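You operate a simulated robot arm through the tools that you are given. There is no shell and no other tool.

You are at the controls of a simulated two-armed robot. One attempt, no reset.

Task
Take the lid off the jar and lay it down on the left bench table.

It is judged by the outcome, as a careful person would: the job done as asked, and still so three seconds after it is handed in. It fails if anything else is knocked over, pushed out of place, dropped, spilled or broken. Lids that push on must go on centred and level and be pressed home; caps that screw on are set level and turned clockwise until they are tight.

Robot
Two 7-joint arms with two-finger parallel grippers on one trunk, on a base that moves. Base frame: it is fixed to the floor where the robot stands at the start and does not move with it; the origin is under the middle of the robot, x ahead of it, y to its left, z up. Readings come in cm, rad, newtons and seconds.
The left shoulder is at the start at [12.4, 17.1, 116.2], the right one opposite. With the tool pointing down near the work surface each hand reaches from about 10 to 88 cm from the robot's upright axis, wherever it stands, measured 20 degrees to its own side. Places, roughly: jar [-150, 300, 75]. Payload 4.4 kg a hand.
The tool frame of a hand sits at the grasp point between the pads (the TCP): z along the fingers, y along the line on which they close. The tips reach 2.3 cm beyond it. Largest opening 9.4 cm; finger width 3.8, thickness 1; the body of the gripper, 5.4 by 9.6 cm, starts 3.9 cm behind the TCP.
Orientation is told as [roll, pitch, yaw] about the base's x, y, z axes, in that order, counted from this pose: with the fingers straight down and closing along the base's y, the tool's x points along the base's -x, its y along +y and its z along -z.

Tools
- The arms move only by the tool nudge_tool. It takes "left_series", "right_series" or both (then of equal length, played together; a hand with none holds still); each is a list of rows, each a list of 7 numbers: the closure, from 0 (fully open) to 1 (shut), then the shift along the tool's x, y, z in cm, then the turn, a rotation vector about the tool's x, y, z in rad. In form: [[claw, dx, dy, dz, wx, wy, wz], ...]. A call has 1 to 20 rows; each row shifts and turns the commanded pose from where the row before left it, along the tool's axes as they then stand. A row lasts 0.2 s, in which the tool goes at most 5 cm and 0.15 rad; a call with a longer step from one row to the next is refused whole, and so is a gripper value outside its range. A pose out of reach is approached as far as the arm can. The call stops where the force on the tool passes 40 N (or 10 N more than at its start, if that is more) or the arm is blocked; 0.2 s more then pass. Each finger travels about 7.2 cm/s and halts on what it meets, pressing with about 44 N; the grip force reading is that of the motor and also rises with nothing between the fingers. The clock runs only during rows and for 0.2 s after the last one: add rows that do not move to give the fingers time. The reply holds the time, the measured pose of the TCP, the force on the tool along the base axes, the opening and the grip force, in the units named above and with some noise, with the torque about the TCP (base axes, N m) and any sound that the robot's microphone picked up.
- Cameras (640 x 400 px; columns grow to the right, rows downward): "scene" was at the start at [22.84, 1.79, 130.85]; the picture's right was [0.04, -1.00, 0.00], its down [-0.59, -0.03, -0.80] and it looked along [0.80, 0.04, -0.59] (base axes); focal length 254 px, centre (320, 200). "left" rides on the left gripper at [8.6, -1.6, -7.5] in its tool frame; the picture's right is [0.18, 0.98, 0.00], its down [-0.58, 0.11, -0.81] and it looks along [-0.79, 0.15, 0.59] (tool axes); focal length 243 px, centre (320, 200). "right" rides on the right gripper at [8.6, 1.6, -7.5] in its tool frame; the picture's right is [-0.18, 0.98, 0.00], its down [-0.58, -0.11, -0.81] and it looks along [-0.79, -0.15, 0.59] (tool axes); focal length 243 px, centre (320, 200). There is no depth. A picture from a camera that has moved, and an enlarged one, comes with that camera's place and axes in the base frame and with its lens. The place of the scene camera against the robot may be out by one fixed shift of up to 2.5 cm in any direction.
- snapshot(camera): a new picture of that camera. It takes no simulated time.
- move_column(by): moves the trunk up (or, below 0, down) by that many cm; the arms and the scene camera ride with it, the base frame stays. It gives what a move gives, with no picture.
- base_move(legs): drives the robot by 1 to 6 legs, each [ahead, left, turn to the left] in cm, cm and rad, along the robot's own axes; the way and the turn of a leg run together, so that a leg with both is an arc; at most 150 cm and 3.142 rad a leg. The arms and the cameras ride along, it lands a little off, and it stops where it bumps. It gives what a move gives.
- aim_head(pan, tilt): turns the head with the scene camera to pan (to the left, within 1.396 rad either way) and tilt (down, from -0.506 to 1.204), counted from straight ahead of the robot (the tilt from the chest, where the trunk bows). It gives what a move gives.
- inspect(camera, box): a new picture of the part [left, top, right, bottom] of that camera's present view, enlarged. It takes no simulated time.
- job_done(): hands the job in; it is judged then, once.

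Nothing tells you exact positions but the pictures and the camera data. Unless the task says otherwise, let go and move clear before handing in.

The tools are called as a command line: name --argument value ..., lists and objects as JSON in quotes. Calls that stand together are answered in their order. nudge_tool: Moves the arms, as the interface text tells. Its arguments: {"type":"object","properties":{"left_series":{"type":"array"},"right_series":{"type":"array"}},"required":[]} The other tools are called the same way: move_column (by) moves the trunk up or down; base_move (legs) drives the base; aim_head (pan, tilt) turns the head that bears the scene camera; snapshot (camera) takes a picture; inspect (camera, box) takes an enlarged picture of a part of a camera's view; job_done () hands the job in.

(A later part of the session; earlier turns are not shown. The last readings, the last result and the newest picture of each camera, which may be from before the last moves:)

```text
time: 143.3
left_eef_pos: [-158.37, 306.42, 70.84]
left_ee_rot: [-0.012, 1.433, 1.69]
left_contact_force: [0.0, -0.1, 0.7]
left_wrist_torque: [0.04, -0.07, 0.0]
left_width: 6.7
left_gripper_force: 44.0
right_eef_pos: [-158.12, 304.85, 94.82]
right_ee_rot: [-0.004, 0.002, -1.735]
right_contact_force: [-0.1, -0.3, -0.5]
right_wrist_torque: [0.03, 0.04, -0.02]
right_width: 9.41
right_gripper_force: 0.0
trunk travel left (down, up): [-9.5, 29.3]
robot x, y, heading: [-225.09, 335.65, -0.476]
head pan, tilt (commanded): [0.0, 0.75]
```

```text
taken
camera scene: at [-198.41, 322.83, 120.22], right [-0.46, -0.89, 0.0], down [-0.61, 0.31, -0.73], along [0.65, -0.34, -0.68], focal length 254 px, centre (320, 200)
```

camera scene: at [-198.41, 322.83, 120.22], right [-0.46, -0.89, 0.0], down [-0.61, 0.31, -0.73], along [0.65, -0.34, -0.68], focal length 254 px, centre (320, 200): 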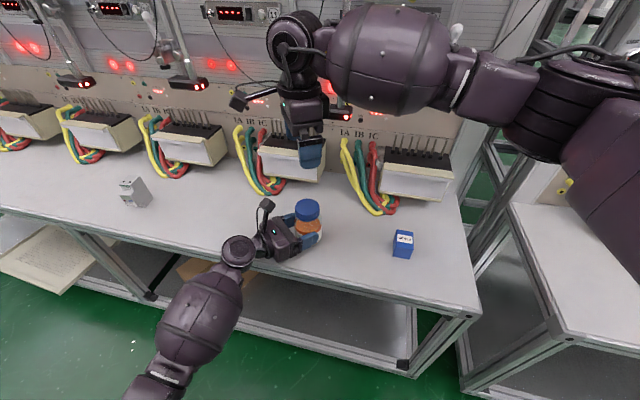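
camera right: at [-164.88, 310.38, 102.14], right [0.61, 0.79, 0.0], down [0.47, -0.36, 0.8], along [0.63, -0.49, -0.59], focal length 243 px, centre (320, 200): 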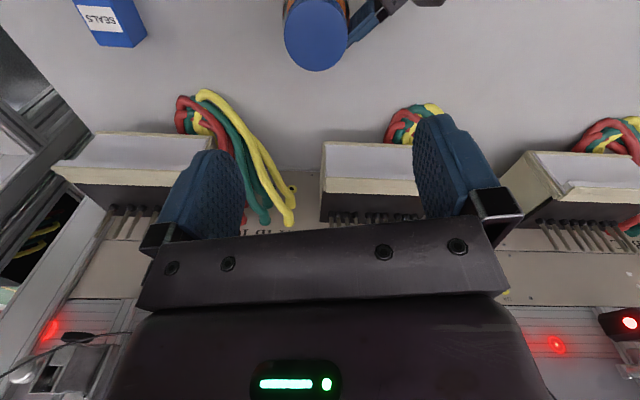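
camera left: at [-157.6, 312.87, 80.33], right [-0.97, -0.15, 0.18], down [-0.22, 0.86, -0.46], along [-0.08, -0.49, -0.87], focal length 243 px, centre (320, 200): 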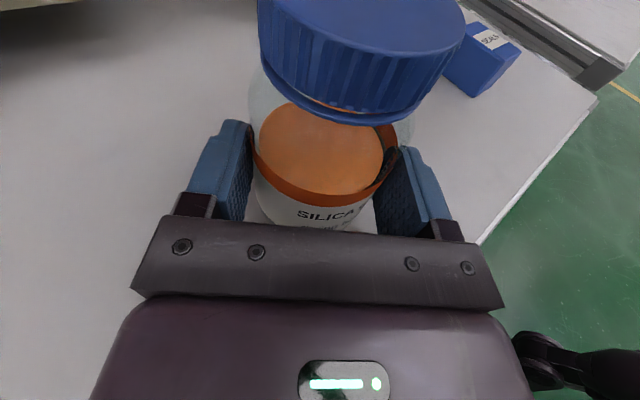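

The wrist turns at least 133° in total here, from about -72° to +61°, so each stroke can be long. I'll lower the right hand to about 8 cm above the cap and check the alignment.

nudge_tool --right_series '[[0, 0, 0, 2.9, 0, 0, 0], [0, 0, 0, 2.9, 0, 0, 0], [0, 0, 0, 2.9, 0, 0, 0], [0, 0, 0, 0, 0, 0, 0]]'

snapshot --camera "right"

inspect --camera "scene" --box '[200, 60, 400, 290]'

snapshot --camera "left"

```text
time: 144.3
left_eef_pos: [-158.25, 306.45, 70.85]
left_ee_rot: [-0.015, 1.433, 1.689]
left_contact_force: [0.4, 0.4, 0.7]
left_wrist_torque: [0.0, -0.06, 0.06]
left_width: 6.68
left_gripper_force: 43.9
right_eef_pos: [-158.15, 305.02, 86.1]
right_ee_rot: [-0.003, 0.001, -1.732]
right_contact_force: [-0.5, -0.4, 0.0]
right_wrist_torque: [-0.03, -0.01, 0.03]
right_width: 9.41
right_gripper_force: 0.0
trunk travel left (down, up): [-9.5, 29.3]
robot x, y, heading: [-225.49, 336.0, -0.479]
head pan, tilt (commanded): [0.0, 0.75]
```

```text
taken
camera right: at [-155.07, 313.24, 93.43], right [0.94, -0.34, 0.0], down [-0.2, -0.56, 0.81], along [-0.28, -0.76, -0.59], focal length 243 px, centre (320, 200)
```

right: 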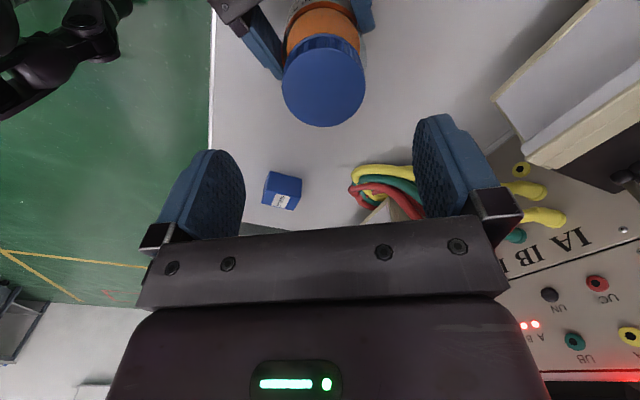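

```text
1.74 times, centred on (300, 175) of scene
camera zoom: at [-198.41, 322.83, 120.22], right [-0.46, -0.89, 0.0], down [-0.61, 0.31, -0.73], along [0.65, -0.34, -0.68], focal length 442 px, centre (355, 244)
```

zoom: 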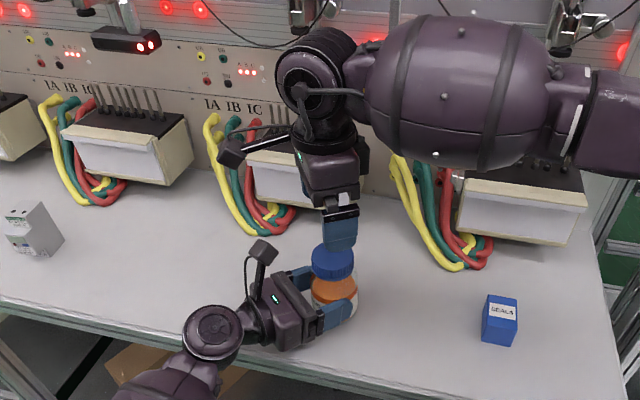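

```text
taken
camera left: at [-157.57, 312.89, 80.33], right [-0.97, -0.15, 0.18], down [-0.22, 0.86, -0.46], along [-0.08, -0.49, -0.87], focal length 243 px, centre (320, 200)
```

left: 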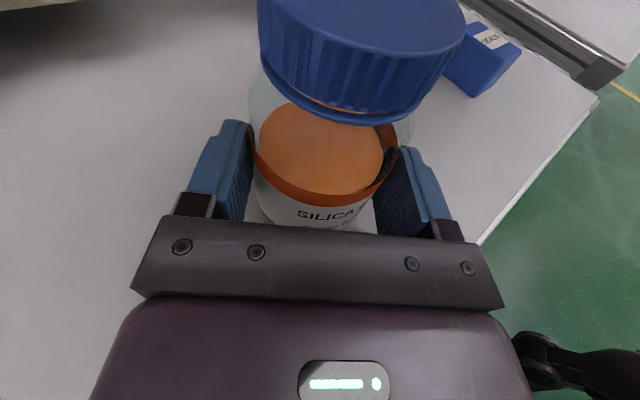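

The cap is centred between the right fingers to within about 2 mm. I'll lower the right hand around the cap until the finger tips reach the cap's lower rim.

nudge_tool --right_series '[[0, 0, 0.12, 2.0, 0, 0, 0], [0, 0, 0, 2.0, 0, 0, 0], [0, 0, 0, 1.5, 0, 0, 0], [0, 0, 0, 1.3, 0, 0, 0], [0, 0, 0, 1.0, 0, 0, 0], [0, 0, 0, 0.2, 0, 0, 0], [0, 0, 0, 0, 0, 0, 0]]'

snapshot --camera "right"

snapshot --camera "left"

inspect --camera "scene" --box '[200, 100, 400, 290]'

```text
time: 145.9
left_eef_pos: [-158.24, 306.48, 70.75]
left_ee_rot: [-0.013, 1.431, 1.691]
left_contact_force: [0.2, -0.2, 0.8]
left_wrist_torque: [0.0, -0.01, -0.02]
left_width: 6.68
left_gripper_force: 44.0
right_eef_pos: [-157.9, 304.95, 78.15]
right_ee_rot: [-0.004, 0.004, -1.733]
right_contact_force: [-0.5, 1.1, 0.1]
right_wrist_torque: [-0.02, -0.01, 0.03]
right_width: 9.42
right_gripper_force: 0.1
trunk travel left (down, up): [-9.5, 29.3]
robot x, y, heading: [-225.46, 335.61, -0.48]
head pan, tilt (commanded): [0.0, 0.75]
```

```text
taken
camera right: at [-154.93, 313.28, 85.42], right [0.94, -0.34, 0.0], down [-0.2, -0.56, 0.81], along [-0.28, -0.76, -0.59], focal length 243 px, centre (320, 200)
```

right: 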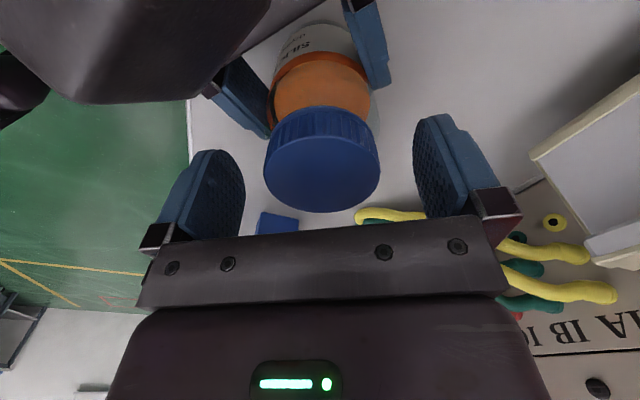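

```text
taken
camera left: at [-157.58, 312.89, 80.33], right [-0.97, -0.15, 0.18], down [-0.22, 0.86, -0.46], along [-0.08, -0.49, -0.87], focal length 243 px, centre (320, 200)
```

left: 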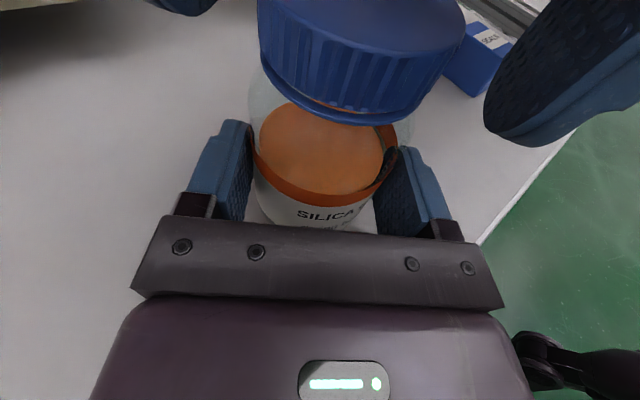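

```text
2.11 times, centred on (300, 195) of scene
camera zoom: at [-198.41, 322.84, 120.22], right [-0.46, -0.89, 0.0], down [-0.61, 0.31, -0.73], along [0.65, -0.34, -0.68], focal length 536 px, centre (362, 210)
```

zoom: 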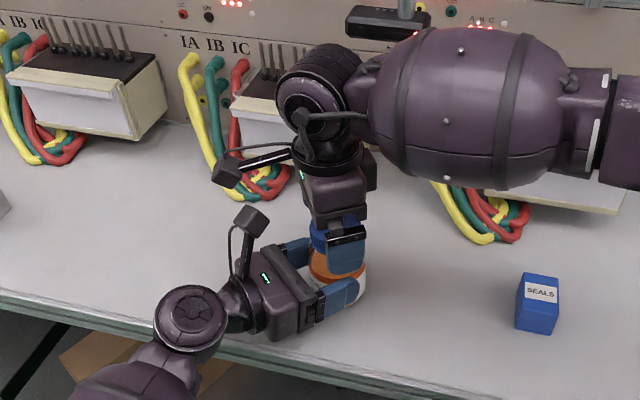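

Both fingers straddle the cap evenly with no contact, and the two camera blocks are clear of each other. I'll close the right hand gently on the cap.

nudge_tool --right_series '[[0.15, 0, 0, 0, 0, 0, 0], [0.28, 0, 0, 0, 0, 0, 0], [0.33, 0, 0, 0, 0, 0, 0], [0.36, 0, 0, 0, 0, 0, 0], [0.375, 0, 0, 0, 0, 0, 0], [0.39, 0, 0, 0, 0, 0, 0], [0.405, 0, 0, 0, 0, 0, 0], [0.42, 0, 0, 0, 0, 0, 0], [0.45, 0, 0, 0, 0, 0, 0], [0.6, 0, 0, 0, 0, 0, 0], [1.0, 0, 0, 0, 0, 0, 0], [1.0, 0, 0, 0, 0, 0, 0]]'

snapshot --camera "left"

snapshot --camera "right"

```text
time: 148.5
left_eef_pos: [-158.32, 306.48, 70.75]
left_ee_rot: [-0.012, 1.433, 1.69]
left_contact_force: [-0.9, 0.6, 0.6]
left_wrist_torque: [-0.02, -0.07, -0.04]
left_width: 6.68
left_gripper_force: 44.1
right_eef_pos: [-158.03, 305.01, 78.14]
right_ee_rot: [-0.003, 0.001, -1.734]
right_contact_force: [1.1, 0.2, -0.7]
right_wrist_torque: [0.01, -0.05, 0.0]
right_width: 5.5
right_gripper_force: 44.1
trunk travel left (down, up): [-9.5, 29.3]
robot x, y, heading: [-225.73, 336.08, -0.478]
head pan, tilt (commanded): [0.0, 0.75]
```

```text
taken
camera left: at [-157.58, 312.89, 80.33], right [-0.97, -0.15, 0.18], down [-0.22, 0.86, -0.46], along [-0.08, -0.49, -0.87], focal length 243 px, centre (320, 200)
```

left: 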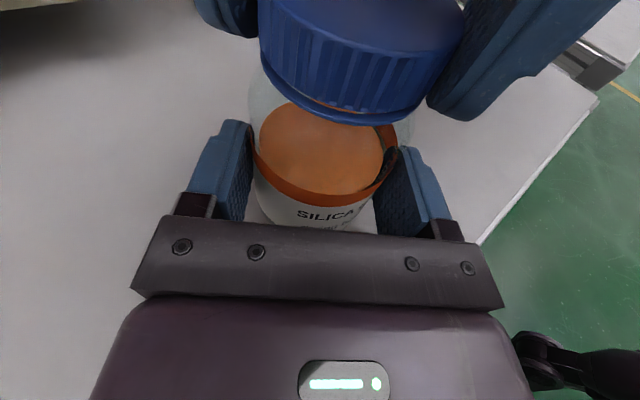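

```text
taken
camera right: at [-154.92, 313.27, 85.44], right [0.94, -0.34, 0.0], down [-0.2, -0.56, 0.81], along [-0.28, -0.76, -0.59], focal length 243 px, centre (320, 200)
```

right: 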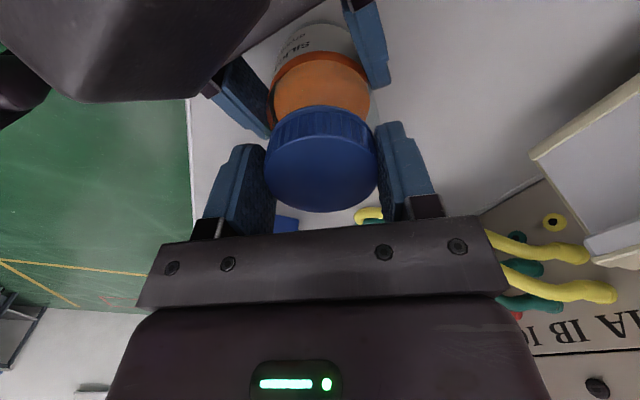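

The right hand grips the cap (5.5 cm, 44 N) while the left holds the jar. I'll begin turning the cap counter-clockwise slowly and watch torque and force.

nudge_tool --right_series '[[1, 0, 0, 0, 0, 0, -0.08], [1, 0, 0, 0, 0, 0, -0.08], [1, 0, 0, 0, 0, 0, -0.08], [1, 0, 0, 0, 0, 0, -0.08], [1, 0, 0, 0, 0, 0, 0]]' --left_series '[[1, 0, 0, 0, 0, 0, 0], [1, 0, 0, 0, 0, 0, 0], [1, 0, 0, 0, 0, 0, 0], [1, 0, 0, 0, 0, 0, 0], [1, 0, 0, 0, 0, 0, 0]]'

snapshot --camera "left"

snapshot --camera "right"

```text
time: 149.7
left_eef_pos: [-158.28, 306.46, 70.78]
left_ee_rot: [-0.013, 1.432, 1.691]
left_contact_force: [12.4, -2.9, 0.3]
left_wrist_torque: [0.13, 0.68, 0.19]
left_width: 6.67
left_gripper_force: 43.9
right_eef_pos: [-158.05, 304.95, 78.12]
right_ee_rot: [-0.006, 0.004, -1.412]
right_contact_force: [-13.6, 2.4, 3.0]
right_wrist_torque: [-0.05, 0.21, -0.02]
right_width: 5.52
right_gripper_force: 44.0
trunk travel left (down, up): [-9.5, 29.3]
robot x, y, heading: [-225.31, 336.03, -0.478]
head pan, tilt (commanded): [0.0, 0.75]
```

```text
taken
camera left: at [-157.52, 312.92, 80.33], right [-0.97, -0.16, 0.18], down [-0.22, 0.86, -0.46], along [-0.08, -0.49, -0.87], focal length 243 px, centre (320, 200)
```

left: 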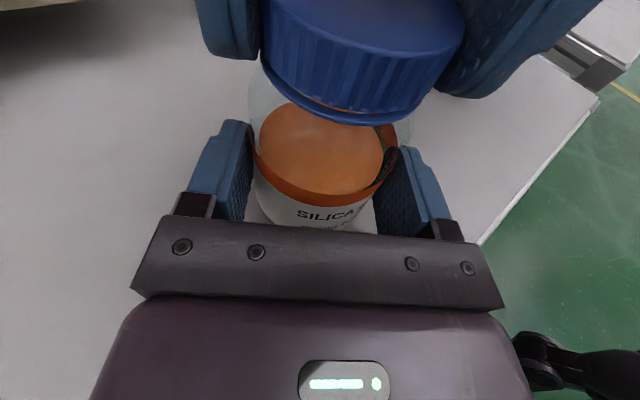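

```text
taken
camera right: at [-157.73, 313.82, 85.45], right [1.0, -0.03, 0.0], down [-0.01, -0.59, 0.81], along [-0.02, -0.8, -0.59], focal length 243 px, centre (320, 200)
```

right: 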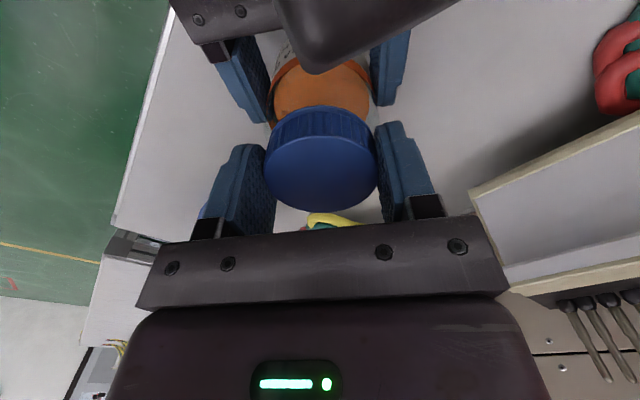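

The cap turns with little torque while the jar label stays still, so it is unscrewing; there is a mild side force from a millimetre of misalignment. I'll ease the side offset and keep turning with a slight lift.

nudge_tool --right_series '[[1, 0, -0.08, -0.01, 0, 0, -0.1], [1, 0, 0, -0.01, 0, 0, -0.1], [1, 0, 0, -0.01, 0, 0, -0.1], [1, 0, 0, -0.01, 0, 0, -0.1], [1, 0, 0, 0, 0, 0, 0]]'

snapshot --camera "left"

snapshot --camera "right"

```text
time: 150.9
left_eef_pos: [-158.13, 306.63, 70.9]
left_ee_rot: [-0.008, 1.431, 1.696]
left_contact_force: [25.7, -1.5, -1.1]
left_wrist_torque: [0.05, 1.5, 0.42]
left_width: 6.7
left_gripper_force: 43.7
right_eef_pos: [-158.1, 305.02, 78.06]
right_ee_rot: [-0.004, 0.002, -1.013]
right_contact_force: [-27.1, 1.6, 5.0]
right_wrist_torque: [-0.05, 0.39, -0.09]
right_width: 5.51
right_gripper_force: 43.9
trunk travel left (down, up): [-9.5, 29.3]
robot x, y, heading: [-225.38, 335.61, -0.478]
head pan, tilt (commanded): [0.0, 0.75]
```

```text
taken
camera left: at [-157.49, 312.96, 80.33], right [-0.97, -0.16, 0.18], down [-0.23, 0.86, -0.46], along [-0.08, -0.49, -0.87], focal length 243 px, centre (320, 200)
```

left: 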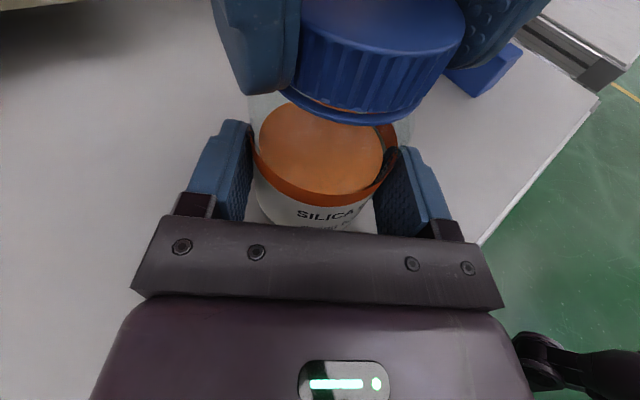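

```text
taken
camera right: at [-161.29, 313.19, 85.47], right [0.93, 0.37, 0.0], down [0.22, -0.55, 0.8], along [0.29, -0.75, -0.59], focal length 243 px, centre (320, 200)
```

right: 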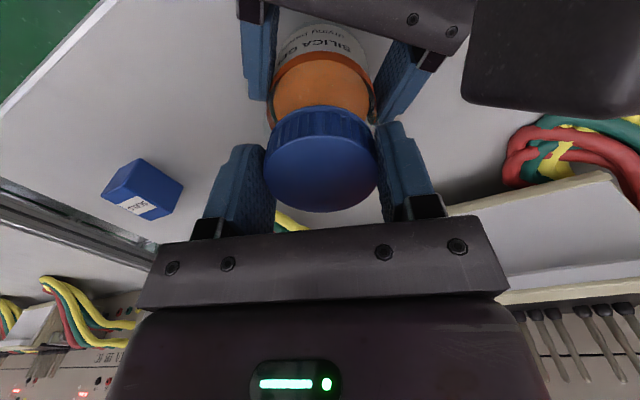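

The cap is turning, but the side force has grown to 27 N, so my grip axis is off-centre. I'll zoom in with both wrist cameras to measure the offset before continuing.

inspect --camera "right" --box '[230, 80, 420, 230]'

inspect --camera "left" --box '[200, 0, 500, 160]'

inspect --camera "scene" --box '[240, 160, 360, 260]'

```text
2.67 times, centred on (325, 155) of right
camera zoom: at [-161.29, 313.19, 85.47], right [0.93, 0.37, 0.0], down [0.22, -0.55, 0.8], along [0.29, -0.75, -0.59], focal length 647 px, centre (307, 320)
```

zoom: 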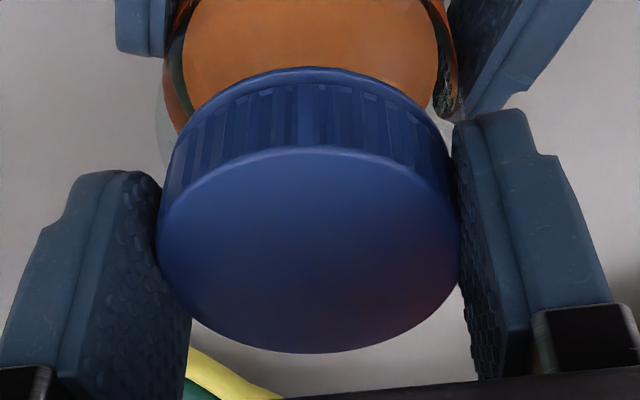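

```text
2.13 times, centred on (350, 80) of left
camera zoom: at [-157.49, 312.96, 80.33], right [-0.97, -0.16, 0.18], down [-0.23, 0.86, -0.46], along [-0.08, -0.49, -0.87], focal length 518 px, centre (256, 456)
```

zoom: 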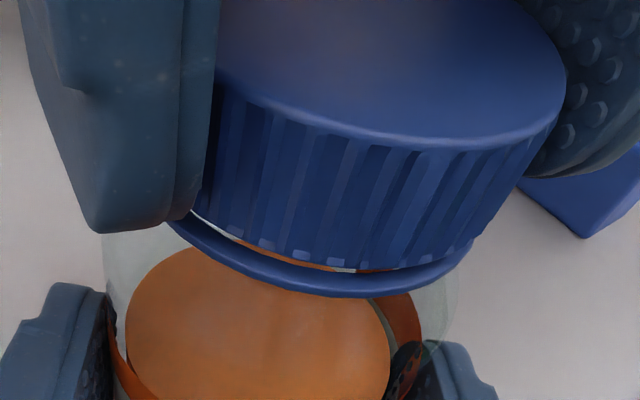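

```text
4.00 times, centred on (300, 210) of scene
camera zoom: at [-198.43, 322.83, 120.22], right [-0.46, -0.89, 0.0], down [-0.61, 0.31, -0.73], along [0.65, -0.34, -0.68], focal length 1018 px, centre (400, 160)
```

zoom: 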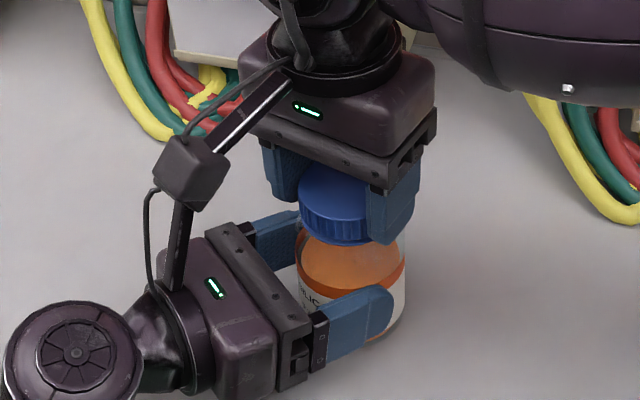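

The cap top is at z≈78.0 and nearly centred, and it is coming off its ring; the side force is along base x. I'll shift the right hand 1.5 mm toward -x and see how the force responds.

nudge_tool --right_series '[[1, 0.079, -0.127, 0, 0, 0, 0], [1, 0, 0, 0, 0, 0, 0]]'

```text
time: 151.5
left_eef_pos: [-158.38, 306.52, 70.82]
left_ee_rot: [-0.016, 1.434, 1.688]
left_contact_force: [19.5, 4.2, -0.4]
left_wrist_torque: [-0.14, 0.94, 0.43]
left_width: 6.67
left_gripper_force: 44.0
right_eef_pos: [-158.22, 304.95, 78.2]
right_ee_rot: [-0.004, 0.002, -1.014]
right_contact_force: [-18.6, -2.9, 1.9]
right_wrist_torque: [-0.06, 0.3, -0.06]
right_width: 5.53
right_gripper_force: 44.0
trunk travel left (down, up): [-9.5, 29.3]
robot x, y, heading: [-225.14, 335.85, -0.478]
head pan, tilt (commanded): [0.0, 0.75]
```

The shift reduced the force from 27 to 19 N (about 56 N per cm), so there is still about 3 mm to take out. I'll shift further and re-read.

nudge_tool --right_series '[[1, 0.07, -0.12, 0, 0, 0, 0], [1, 0.07, -0.12, 0, 0, 0, 0], [1, 0, 0, 0, 0, 0, 0]]'

inspect --camera "left" --box '[200, 0, 500, 160]'

```text
time: 152.3
left_eef_pos: [-158.36, 306.44, 70.85]
left_ee_rot: [-0.017, 1.435, 1.683]
left_contact_force: [-3.3, 9.5, 2.5]
left_wrist_torque: [-0.5, -0.42, -0.01]
left_width: 6.69
left_gripper_force: 44.3
right_eef_pos: [-158.48, 304.92, 78.07]
right_ee_rot: [0.0, 0.0, -1.015]
right_contact_force: [3.8, -9.0, -1.5]
right_wrist_torque: [-0.19, -0.07, -0.01]
right_width: 5.49
right_gripper_force: 44.0
trunk travel left (down, up): [-9.5, 29.3]
robot x, y, heading: [-225.43, 335.58, -0.48]
head pan, tilt (commanded): [0.0, 0.75]
```

```text
2.13 times, centred on (350, 80) of left
camera zoom: at [-157.69, 312.83, 80.33], right [-0.97, -0.15, 0.18], down [-0.22, 0.86, -0.46], along [-0.08, -0.49, -0.87], focal length 518 px, centre (256, 456)
```

zoom: 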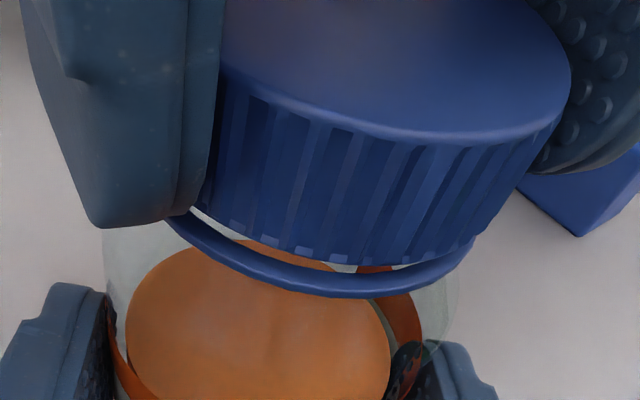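

The forces are now small, which tells me the cap axis lies about 0.65 cm off my tool axis on the side away from the camera. I'll continue unscrewing, turning about the true cap centre and following the thread upward.

nudge_tool --right_series '[[1, -0.003, -0.065, -0.006, 0, 0, -0.1], [1, -0.003, -0.065, -0.006, 0, 0, -0.1], [1, -0.003, -0.065, -0.006, 0, 0, -0.1], [1, -0.003, -0.065, -0.006, 0, 0, -0.1], [1, -0.003, -0.065, -0.006, 0, 0, -0.1], [1, 0, 0, 0, 0, 0, 0]]'

inspect --camera "left" --box '[200, 0, 500, 160]'

```text
time: 153.7
left_eef_pos: [-158.5, 306.37, 70.77]
left_ee_rot: [-0.011, 1.433, 1.685]
left_contact_force: [-34.8, 10.2, 7.3]
left_wrist_torque: [-0.63, -1.6, -0.62]
left_width: 6.68
left_gripper_force: 43.9
right_eef_pos: [-158.67, 304.6, 78.26]
right_ee_rot: [0.002, -0.001, -0.513]
right_contact_force: [33.0, -10.3, -5.4]
right_wrist_torque: [-0.22, -0.73, 0.05]
right_width: 5.5
right_gripper_force: 43.5
trunk travel left (down, up): [-9.5, 29.3]
robot x, y, heading: [-224.98, 335.99, -0.479]
head pan, tilt (commanded): [0.0, 0.75]
```

```text
2.13 times, centred on (350, 80) of left
camera zoom: at [-157.71, 312.79, 80.32], right [-0.97, -0.15, 0.18], down [-0.22, 0.86, -0.46], along [-0.09, -0.49, -0.87], focal length 518 px, centre (256, 456)
```

zoom: 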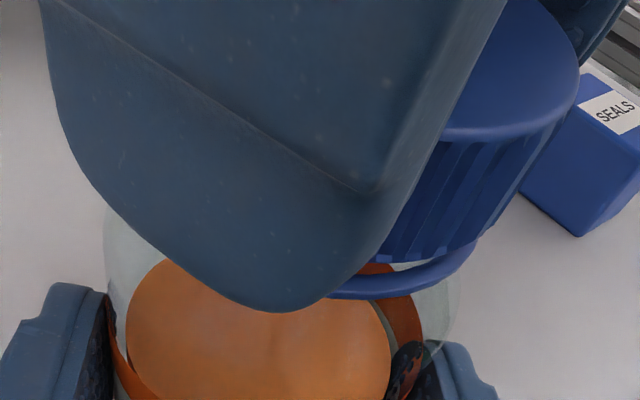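

The side force swung to the other side (33 N), so the cap has shifted slightly within the pads. I'll take out the load, then open the right hand just a little to re-centre on the cap before the next stroke.

nudge_tool --right_series '[[1, -0.12, 0.025, 0.01, 0, 0, 0], [1, -0.12, 0.025, 0.01, 0, 0, 0], [1, -0.12, 0.025, 0.01, 0, 0, 0], [1, 0, 0, 0, 0, 0, 0]]'

```text
time: 154.7
left_eef_pos: [-158.41, 306.41, 70.76]
left_ee_rot: [-0.012, 1.431, 1.691]
left_contact_force: [-14.0, -7.2, 0.5]
left_wrist_torque: [0.43, -0.35, -0.26]
left_width: 6.69
left_gripper_force: 43.9
right_eef_pos: [-158.45, 304.71, 78.19]
right_ee_rot: [0.002, 0.007, -0.514]
right_contact_force: [10.9, 7.6, 0.6]
right_wrist_torque: [0.09, -0.36, 0.07]
right_width: 5.48
right_gripper_force: 44.0
trunk travel left (down, up): [-9.5, 29.3]
robot x, y, heading: [-225.38, 335.86, -0.477]
head pan, tilt (commanded): [0.0, 0.75]
```

The load is down to about 13 N. Now I'll open the right fingers slightly and measure the cap's position between them.

nudge_tool --right_series '[[0.39, 0, 0, 0, 0, 0, 0], [0.36, 0, 0, 0, 0, 0, 0], [0.3, 0, 0, 0, 0, 0, 0], [0.22, 0, 0, 0, 0, 0, 0], [0.2, 0, 0, 0, 0, 0, 0], [0.2, 0, 0, 0, 0, 0, 0]]'

inspect --camera "right" --box '[230, 80, 420, 230]'

inspect --camera "left" --box '[200, 0, 500, 160]'

```text
time: 156.1
left_eef_pos: [-158.3, 306.37, 70.86]
left_ee_rot: [-0.012, 1.431, 1.692]
left_contact_force: [0.2, 0.6, -0.2]
left_wrist_torque: [0.03, 0.0, 0.02]
left_width: 6.69
left_gripper_force: 43.7
right_eef_pos: [-158.39, 304.72, 78.24]
right_ee_rot: [-0.001, 0.004, -0.513]
right_contact_force: [-0.2, 0.0, -0.8]
right_wrist_torque: [-0.01, -0.02, 0.02]
right_width: 7.51
right_gripper_force: 0.1
trunk travel left (down, up): [-9.5, 29.3]
robot x, y, heading: [-225.44, 336.05, -0.48]
head pan, tilt (commanded): [0.0, 0.75]
```

```text
2.67 times, centred on (325, 155) of right
camera zoom: at [-165.08, 310.26, 85.55], right [0.64, 0.77, 0.0], down [0.46, -0.38, 0.8], along [0.62, -0.52, -0.59], focal length 647 px, centre (307, 320)
```

zoom: 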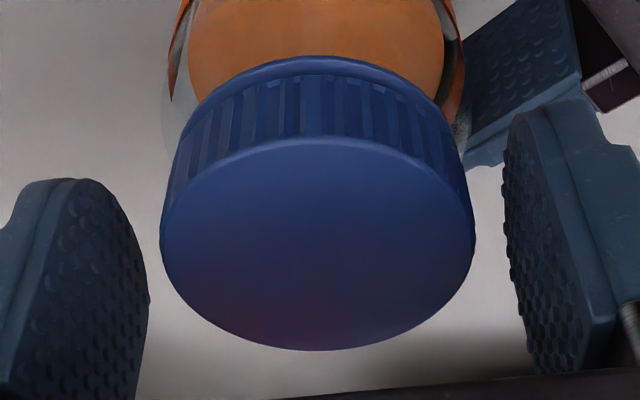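

```text
2.13 times, centred on (350, 80) of left
camera zoom: at [-157.57, 312.9, 80.32], right [-0.97, -0.15, 0.18], down [-0.22, 0.86, -0.46], along [-0.08, -0.49, -0.87], focal length 518 px, centre (256, 456)
```

zoom: 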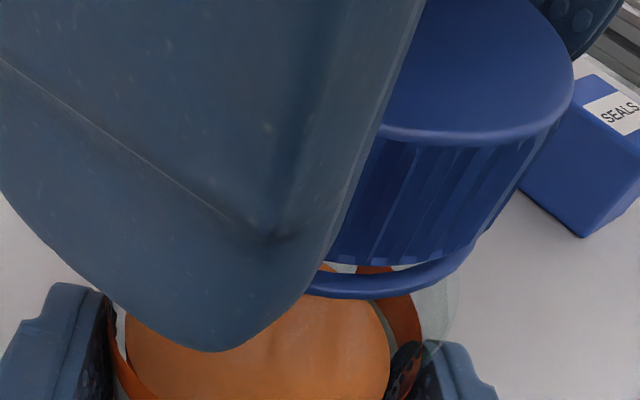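

The fingers are free of the cap and the jar is still standing as before. I'll lift the right hand 3 cm, turn it back clockwise for the next stroke, and re-measure the cap centre from that angle.

nudge_tool --right_series '[[0.2, 0, 0, -1.5, 0, 0, 0], [0.2, 0, 0, -1.5, 0, 0, 0], [0.2, 0, 0, 0, 0, 0, 0.14], [0.2, 0, 0, 0, 0, 0, 0.14], [0.2, 0, 0, 0, 0, 0, 0.14], [0.2, 0, 0, 0, 0, 0, 0.14], [0.2, 0, 0, 0, 0, 0, 0.14], [0.2, 0, 0, 0, 0, 0, 0.14], [0.2, 0, 0, 0, 0, 0, 0.14], [0.2, 0, 0, 0, 0, 0, 0.14], [0.2, 0, 0, 0, 0, 0, 0.1], [0.2, 0, 0, 0, 0, 0, 0]]'

inspect --camera "right" --box '[220, 40, 420, 190]'

inspect --camera "left" --box '[200, 0, 500, 160]'

```text
time: 158.7
left_eef_pos: [-158.32, 306.27, 70.72]
left_ee_rot: [-0.012, 1.431, 1.689]
left_contact_force: [-0.3, 0.5, 0.1]
left_wrist_torque: [-0.01, 0.09, 0.03]
left_width: 6.7
left_gripper_force: 44.1
right_eef_pos: [-158.48, 304.64, 81.23]
right_ee_rot: [-0.003, 0.002, -1.734]
right_contact_force: [-0.1, 0.4, -0.4]
right_wrist_torque: [0.01, 0.01, 0.04]
right_width: 7.48
right_gripper_force: 0.0
trunk travel left (down, up): [-9.5, 29.3]
robot x, y, heading: [-225.31, 336.14, -0.484]
head pan, tilt (commanded): [0.0, 0.75]
```

```text
2.67 times, centred on (320, 115) of right
camera zoom: at [-155.32, 312.88, 88.48], right [0.94, -0.34, 0.0], down [-0.2, -0.56, 0.81], along [-0.28, -0.76, -0.59], focal length 647 px, centre (320, 427)
```

zoom: 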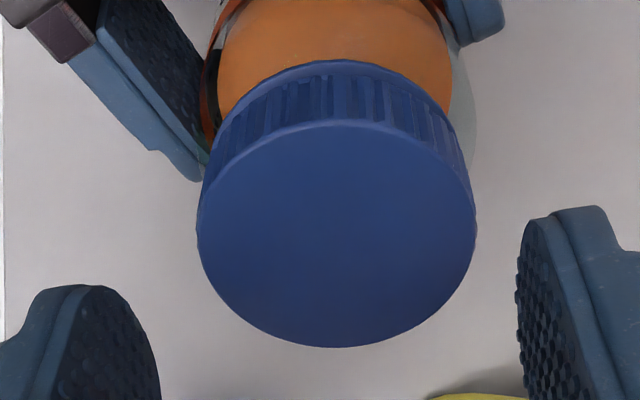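

```text
2.13 times, centred on (350, 80) of left
camera zoom: at [-157.58, 312.88, 80.32], right [-0.97, -0.15, 0.18], down [-0.22, 0.86, -0.46], along [-0.08, -0.49, -0.87], focal length 518 px, centre (256, 456)
```

zoom: 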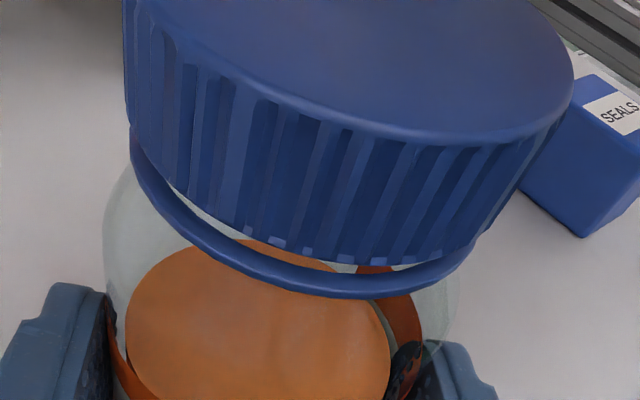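

My measurements from several angles agree that the cap axis is at about (-158.11, 304.47), about 2-3 mm from my current tool axis. I'll shift onto it and turn a bit further clockwise for a longer stroke.

nudge_tool --right_series '[[0.2, -0.15, 0.21, 0, 0, 0, 0], [0.2, 0, 0, 0, 0, 0, 0.14], [0.2, 0, 0, 0, 0, 0, 0.14], [0.2, 0, 0, 0, 0, 0, 0.14], [0.2, 0, 0, 0, 0, 0, 0]]'

snapshot --camera "right"

inspect --camera "scene" --box '[200, 100, 400, 290]'

```text
time: 159.9
left_eef_pos: [-158.42, 306.51, 70.74]
left_ee_rot: [-0.013, 1.43, 1.691]
left_contact_force: [0.3, -0.4, -0.1]
left_wrist_torque: [0.03, 0.09, 0.03]
left_width: 6.7
left_gripper_force: 44.1
right_eef_pos: [-158.17, 304.37, 81.09]
right_ee_rot: [-0.004, 0.001, -2.156]
right_contact_force: [-0.2, 0.5, 0.6]
right_wrist_torque: [0.04, 0.0, -0.03]
right_width: 7.51
right_gripper_force: 0.0
trunk travel left (down, up): [-9.5, 29.3]
robot x, y, heading: [-225.27, 336.0, -0.477]
head pan, tilt (commanded): [0.0, 0.75]
```

```text
taken
camera right: at [-152.04, 310.74, 88.47], right [0.72, -0.7, 0.0], down [-0.41, -0.43, 0.81], along [-0.56, -0.58, -0.59], focal length 243 px, centre (320, 200)
```

right: 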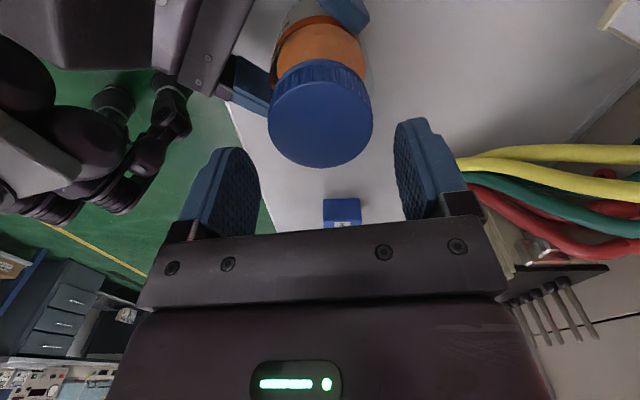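

```text
2.11 times, centred on (300, 195) of scene
camera zoom: at [-198.4, 322.82, 120.22], right [-0.46, -0.89, 0.0], down [-0.61, 0.31, -0.73], along [0.65, -0.34, -0.68], focal length 536 px, centre (362, 210)
```

zoom: 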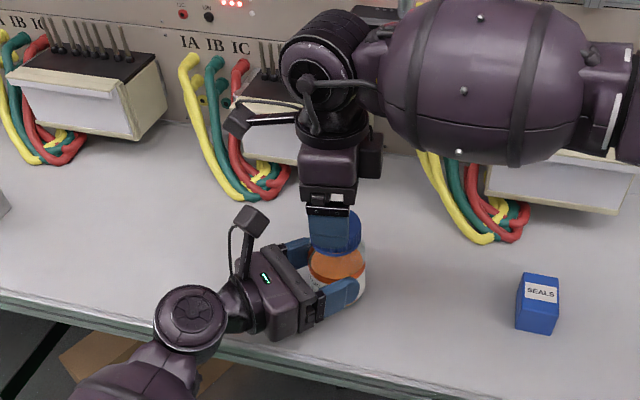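

The cap now appears exactly centred between the fingers from this angle. I'll lower the right hand 3 cm and grip the cap again.

nudge_tool --right_series '[[0.2, 0, 0, 1.0, 0, 0, 0], [0.2, 0, 0, 1.0, 0, 0, 0], [0.2, 0, 0, 1.0, 0, 0, 0], [0.2, 0, 0, 0, 0, 0, 0], [0.3, 0, 0, 0, 0, 0, 0], [0.36, 0, 0, 0, 0, 0, 0], [0.39, 0, 0, 0, 0, 0, 0], [0.405, 0, 0, 0, 0, 0, 0], [0.42, 0, 0, 0, 0, 0, 0], [0.45, 0, 0, 0, 0, 0, 0], [0.7, 0, 0, 0, 0, 0, 0], [1.0, 0, 0, 0, 0, 0, 0], [1.0, 0, 0, 0, 0, 0, 0]]'

snapshot --camera "right"

```text
time: 162.7
left_eef_pos: [-158.31, 306.44, 70.87]
left_ee_rot: [-0.015, 1.432, 1.688]
left_contact_force: [-5.4, 4.6, 0.1]
left_wrist_torque: [-0.28, -0.44, -0.08]
left_width: 6.68
left_gripper_force: 44.2
right_eef_pos: [-158.22, 304.28, 78.24]
right_ee_rot: [-0.003, 0.0, -2.152]
right_contact_force: [5.2, -3.3, -0.2]
right_wrist_torque: [0.05, 0.08, -0.01]
right_width: 5.49
right_gripper_force: 44.3
trunk travel left (down, up): [-9.5, 29.3]
robot x, y, heading: [-225.69, 336.03, -0.48]
head pan, tilt (commanded): [0.0, 0.75]
```

```text
taken
camera right: at [-152.06, 310.69, 85.47], right [0.72, -0.69, 0.0], down [-0.41, -0.43, 0.81], along [-0.56, -0.58, -0.59], focal length 243 px, centre (320, 200)
```

right: 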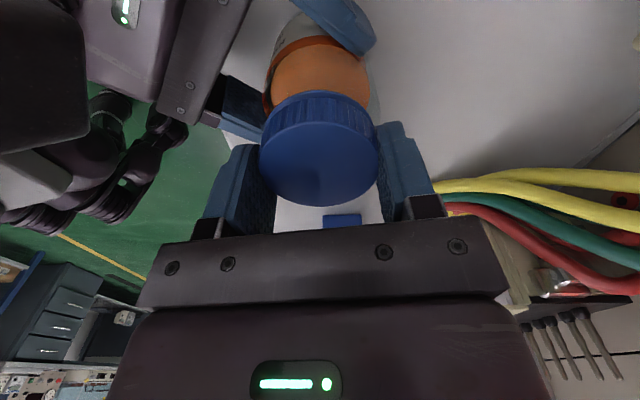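

The cap is gripped again with only about 6 N of side load. I'll turn counter-clockwise in a first part of this longer stroke and watch the forces.

nudge_tool --right_series '[[1, 0, 0.08, 0, 0, 0, 0], [1, 0, 0, -0.005, 0, 0, -0.12], [1, 0, 0, -0.005, 0, 0, -0.12], [1, 0, 0, -0.005, 0, 0, -0.12], [1, 0, 0, -0.005, 0, 0, -0.12], [1, 0, 0, 0, 0, 0, 0]]'

```text
time: 164.1
left_eef_pos: [-158.29, 306.57, 70.78]
left_ee_rot: [-0.014, 1.432, 1.689]
left_contact_force: [-6.6, 7.2, 2.5]
left_wrist_torque: [-0.29, -0.62, -0.1]
left_width: 6.69
left_gripper_force: 44.2
right_eef_pos: [-158.34, 304.21, 78.15]
right_ee_rot: [-0.003, 0.002, -1.672]
right_contact_force: [7.6, -7.1, -4.3]
right_wrist_torque: [-0.31, 0.13, 0.0]
right_width: 5.48
right_gripper_force: 43.7
trunk travel left (down, up): [-9.5, 29.3]
robot x, y, heading: [-225.65, 336.16, -0.478]
head pan, tilt (commanded): [0.0, 0.75]
```

The turn is smooth with low forces. I'll continue the stroke with a small centring correction.

nudge_tool --right_series '[[1, -0.06, 0.07, 0.01, 0, 0, 0], [1, 0, 0, 0, 0, 0, -0.12], [1, 0, 0, 0, 0, 0, -0.12], [1, 0, 0, 0, 0, 0, -0.12], [1, 0, 0, 0, 0, 0, -0.12], [1, 0, 0, 0, 0, 0, -0.12], [1, 0, 0, 0, 0, 0, 0]]'

inspect --camera "left" --box '[200, 0, 500, 160]'

```text
time: 165.7
left_eef_pos: [-158.52, 306.46, 70.83]
left_ee_rot: [-0.015, 1.43, 1.686]
left_contact_force: [-14.4, 1.4, 1.9]
left_wrist_torque: [0.22, -1.25, -0.29]
left_width: 6.65
left_gripper_force: 44.1
right_eef_pos: [-158.12, 304.29, 78.18]
right_ee_rot: [0.0, 0.002, -1.071]
right_contact_force: [15.4, -2.8, -2.9]
right_wrist_torque: [-0.35, 0.15, -0.06]
right_width: 5.48
right_gripper_force: 43.8
trunk travel left (down, up): [-9.5, 29.3]
robot x, y, heading: [-225.47, 336.29, -0.484]
head pan, tilt (commanded): [0.0, 0.75]
```

```text
2.13 times, centred on (350, 80) of left
camera zoom: at [-157.64, 312.84, 80.32], right [-0.97, -0.15, 0.18], down [-0.22, 0.86, -0.46], along [-0.08, -0.49, -0.87], focal length 518 px, centre (256, 456)
```

zoom: 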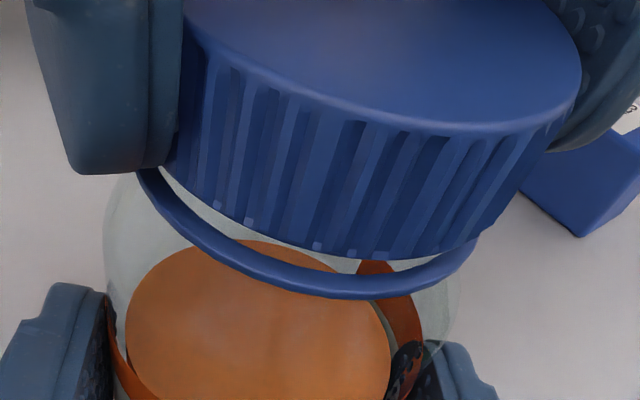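

The gap between cap and neck ring is opening up, so the cap is rising on its thread. I'll correct the small side load and keep turning.

nudge_tool --right_series '[[1, -0.11, 0.14, 0, 0, 0, 0], [1, 0, 0, -0.005, 0, 0, -0.12], [1, 0, 0, -0.005, 0, 0, -0.12], [1, 0, 0, -0.005, 0, 0, -0.12], [1, 0, 0, -0.005, 0, 0, -0.12], [1, 0, 0, -0.005, 0, 0, -0.12], [1, 0, 0, 0, 0, 0, 0]]'

```text
time: 167.3
left_eef_pos: [-158.33, 306.41, 70.89]
left_ee_rot: [-0.014, 1.433, 1.69]
left_contact_force: [-6.4, -13.5, -0.3]
left_wrist_torque: [1.05, -0.57, -0.18]
left_width: 6.67
left_gripper_force: 44.1
right_eef_pos: [-157.84, 304.29, 78.25]
right_ee_rot: [0.001, 0.005, -0.471]
right_contact_force: [7.6, 14.0, -0.2]
right_wrist_torque: [0.0, 0.09, -0.06]
right_width: 5.49
right_gripper_force: 44.0
trunk travel left (down, up): [-9.5, 29.3]
robot x, y, heading: [-225.01, 335.8, -0.479]
head pan, tilt (commanded): [0.0, 0.75]
```

Forces remain modest. I'll correct again and finish this stroke up to near the wrist limit.

nudge_tool --right_series '[[1, 0, 0.1, 0, 0, 0, 0], [1, 0, 0.1, 0, 0, 0, 0], [1, 0, 0, -0.005, 0, 0, -0.12], [1, 0, 0, -0.005, 0, 0, -0.12], [1, 0, 0, -0.005, 0, 0, -0.12], [1, 0, 0, -0.005, 0, 0, -0.12], [1, 0, 0, 0, 0, 0, 0]]'

inspect --camera "left" --box '[200, 0, 500, 160]'

```text
time: 168.9
left_eef_pos: [-158.36, 306.46, 70.75]
left_ee_rot: [-0.013, 1.433, 1.689]
left_contact_force: [-4.6, -12.5, 1.1]
left_wrist_torque: [0.84, -0.23, -0.12]
left_width: 6.67
left_gripper_force: 44.2
right_eef_pos: [-157.85, 304.44, 78.22]
right_ee_rot: [0.002, 0.003, 0.011]
right_contact_force: [5.2, 12.1, -2.0]
right_wrist_torque: [0.13, -0.11, -0.04]
right_width: 5.47
right_gripper_force: 44.1
trunk travel left (down, up): [-9.5, 29.3]
robot x, y, heading: [-225.28, 336.02, -0.475]
head pan, tilt (commanded): [0.0, 0.75]
```

```text
2.13 times, centred on (350, 80) of left
camera zoom: at [-157.59, 312.87, 80.32], right [-0.97, -0.15, 0.18], down [-0.22, 0.86, -0.46], along [-0.08, -0.49, -0.87], focal length 518 px, centre (256, 456)
```

zoom: 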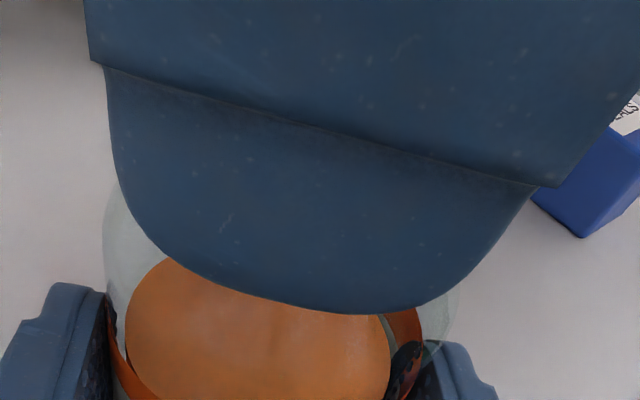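

About 190° has been turned so far and loads are low. I'll correct and turn the last part of this stroke.

nudge_tool --right_series '[[1, -0.05, 0.15, 0, 0, 0, 0], [1, 0, 0, -0.005, 0, 0, -0.12], [1, 0, 0, -0.005, 0, 0, -0.12], [1, 0, 0, -0.005, 0, 0, -0.12], [1, 0, 0, -0.005, 0, 0, -0.12], [1, 0, 0, 0, 0, 0, 0]]'

```text
time: 170.3
left_eef_pos: [-158.28, 306.4, 70.81]
left_ee_rot: [-0.015, 1.432, 1.69]
left_contact_force: [0.0, -3.5, 0.5]
left_wrist_torque: [0.02, -0.05, 0.03]
left_width: 6.66
left_gripper_force: 43.9
right_eef_pos: [-157.83, 304.5, 78.42]
right_ee_rot: [0.0, 0.002, 0.489]
right_contact_force: [0.0, 2.8, 0.4]
right_wrist_torque: [0.05, 0.0, -0.05]
right_width: 5.49
right_gripper_force: 44.0
trunk travel left (down, up): [-9.5, 29.3]
robot x, y, heading: [-225.45, 335.83, -0.475]
head pan, tilt (commanded): [0.0, 0.75]
```

The forces have almost vanished after about 220° of turning, so the cap may be free of its thread. I'll try a very gentle lift of 2 mm and check the vertical force.

nudge_tool --right_series '[[1, 0, 0, -0.05, 0, 0, 0], [1, 0, 0, -0.05, 0, 0, 0], [1, 0, 0, -0.05, 0, 0, 0], [1, 0, 0, -0.05, 0, 0, 0], [1, 0, 0, 0, 0, 0, 0]]'

snapshot --camera "left"

inspect --camera "right" --box '[230, 60, 420, 230]'

```text
time: 171.5
left_eef_pos: [-158.23, 306.47, 70.7]
left_ee_rot: [-0.013, 1.433, 1.688]
left_contact_force: [0.0, 0.5, 1.5]
left_wrist_torque: [-0.09, 0.03, 0.05]
left_width: 6.68
left_gripper_force: 43.8
right_eef_pos: [-157.79, 304.57, 78.55]
right_ee_rot: [0.004, 0.002, 0.488]
right_contact_force: [-0.5, 0.1, -0.9]
right_wrist_torque: [0.0, 0.02, 0.0]
right_width: 5.46
right_gripper_force: 44.7
trunk travel left (down, up): [-9.5, 29.3]
robot x, y, heading: [-225.4, 335.96, -0.478]
head pan, tilt (commanded): [0.0, 0.75]
```

```text
taken
camera left: at [-157.57, 312.9, 80.33], right [-0.97, -0.15, 0.18], down [-0.22, 0.86, -0.46], along [-0.08, -0.49, -0.87], focal length 243 px, centre (320, 200)
```

left: 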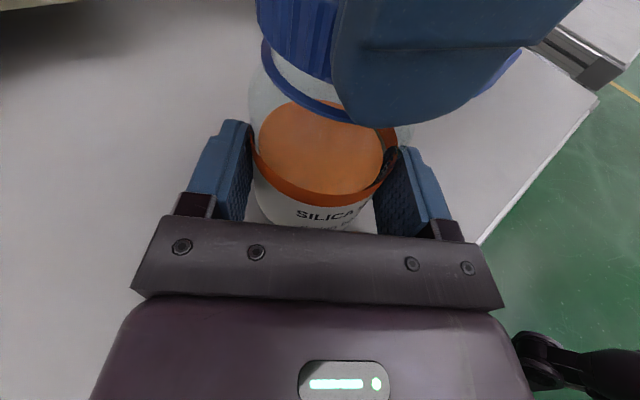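

```text
2.35 times, centred on (325, 145) of right
camera zoom: at [-166.12, 301.98, 85.9], right [-0.3, 0.95, 0.0], down [0.57, 0.18, 0.8], along [0.77, 0.24, -0.59], focal length 571 px, centre (308, 329)
```

zoom: 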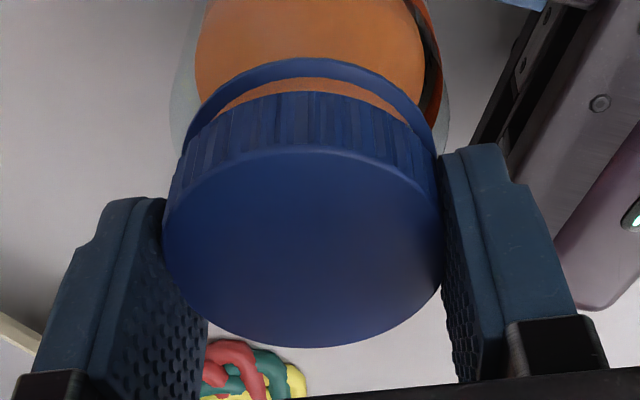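

There is now a clear gap between the cap and the neck ring and no resistance, so the cap is free. I'll lift it straight up slowly, watching that the jar doesn't come along.

nudge_tool --right_series '[[1, 0, 0, -0.3, 0, 0, 0], [1, 0, 0, -0.3, 0, 0, 0], [1, 0, 0, -0.4, 0, 0, 0], [1, 0, 0, -0.5, 0, 0, 0], [1, 0, 0, -0.5, 0, 0, 0], [1, 0, 0, -1, 0, 0, 0], [1, 0, 0, -1, 0, 0, 0], [1, 0, 0, 0, 0, 0, 0]]'

snapshot --camera "left"

snapshot --camera "right"

inspect --camera "scene" --box '[200, 100, 400, 290]'

```text
time: 173.3
left_eef_pos: [-158.32, 306.46, 70.67]
left_ee_rot: [-0.012, 1.433, 1.69]
left_contact_force: [0.3, 0.7, 1.0]
left_wrist_torque: [-0.06, 0.04, 0.05]
left_width: 6.64
left_gripper_force: 43.9
right_eef_pos: [-157.82, 304.41, 82.56]
right_ee_rot: [0.003, 0.001, 0.488]
right_contact_force: [-0.9, 0.0, 0.5]
right_wrist_torque: [0.01, -0.01, 0.01]
right_width: 5.47
right_gripper_force: 43.8
trunk travel left (down, up): [-9.5, 29.3]
robot x, y, heading: [-225.61, 335.92, -0.477]
head pan, tilt (commanded): [0.0, 0.75]
```

```text
taken
camera left: at [-157.58, 312.89, 80.32], right [-0.97, -0.15, 0.18], down [-0.22, 0.86, -0.46], along [-0.08, -0.49, -0.87], focal length 243 px, centre (320, 200)
```

left: 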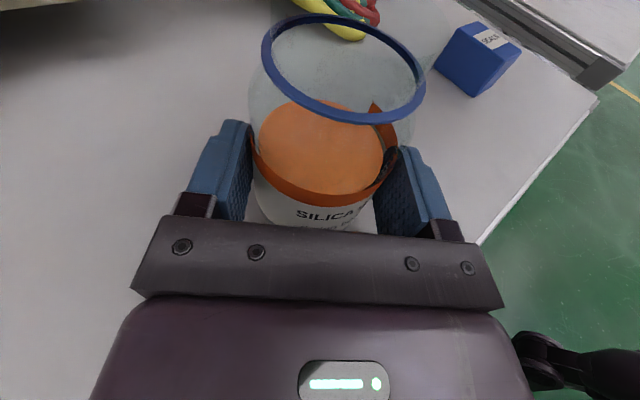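

```text
taken
camera right: at [-166.12, 301.95, 89.9], right [-0.3, 0.95, 0.0], down [0.57, 0.18, 0.8], along [0.77, 0.24, -0.59], focal length 243 px, centre (320, 200)
```

right: 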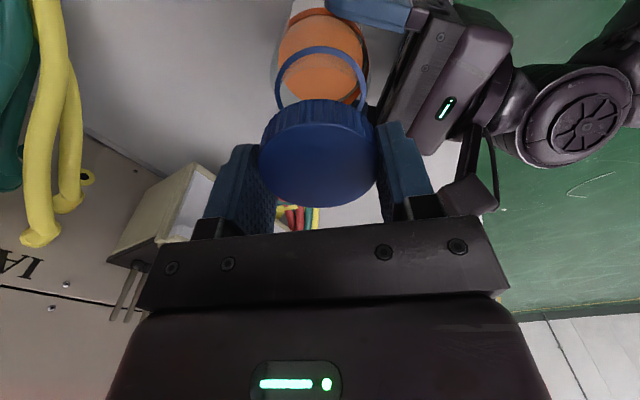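

```text
2.11 times, centred on (300, 195) of scene
camera zoom: at [-198.41, 322.83, 120.22], right [-0.46, -0.89, 0.0], down [-0.61, 0.31, -0.73], along [0.65, -0.34, -0.68], focal length 536 px, centre (362, 210)
```

zoom: 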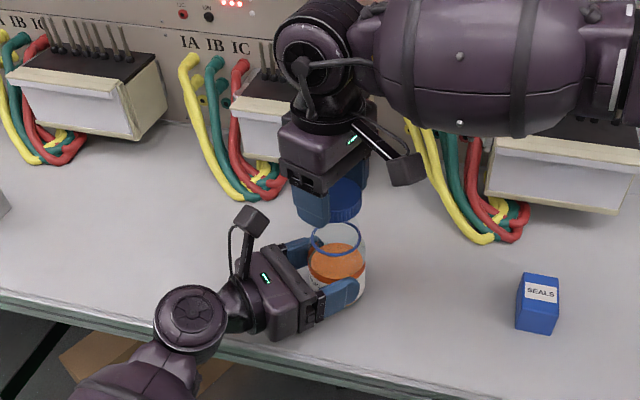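

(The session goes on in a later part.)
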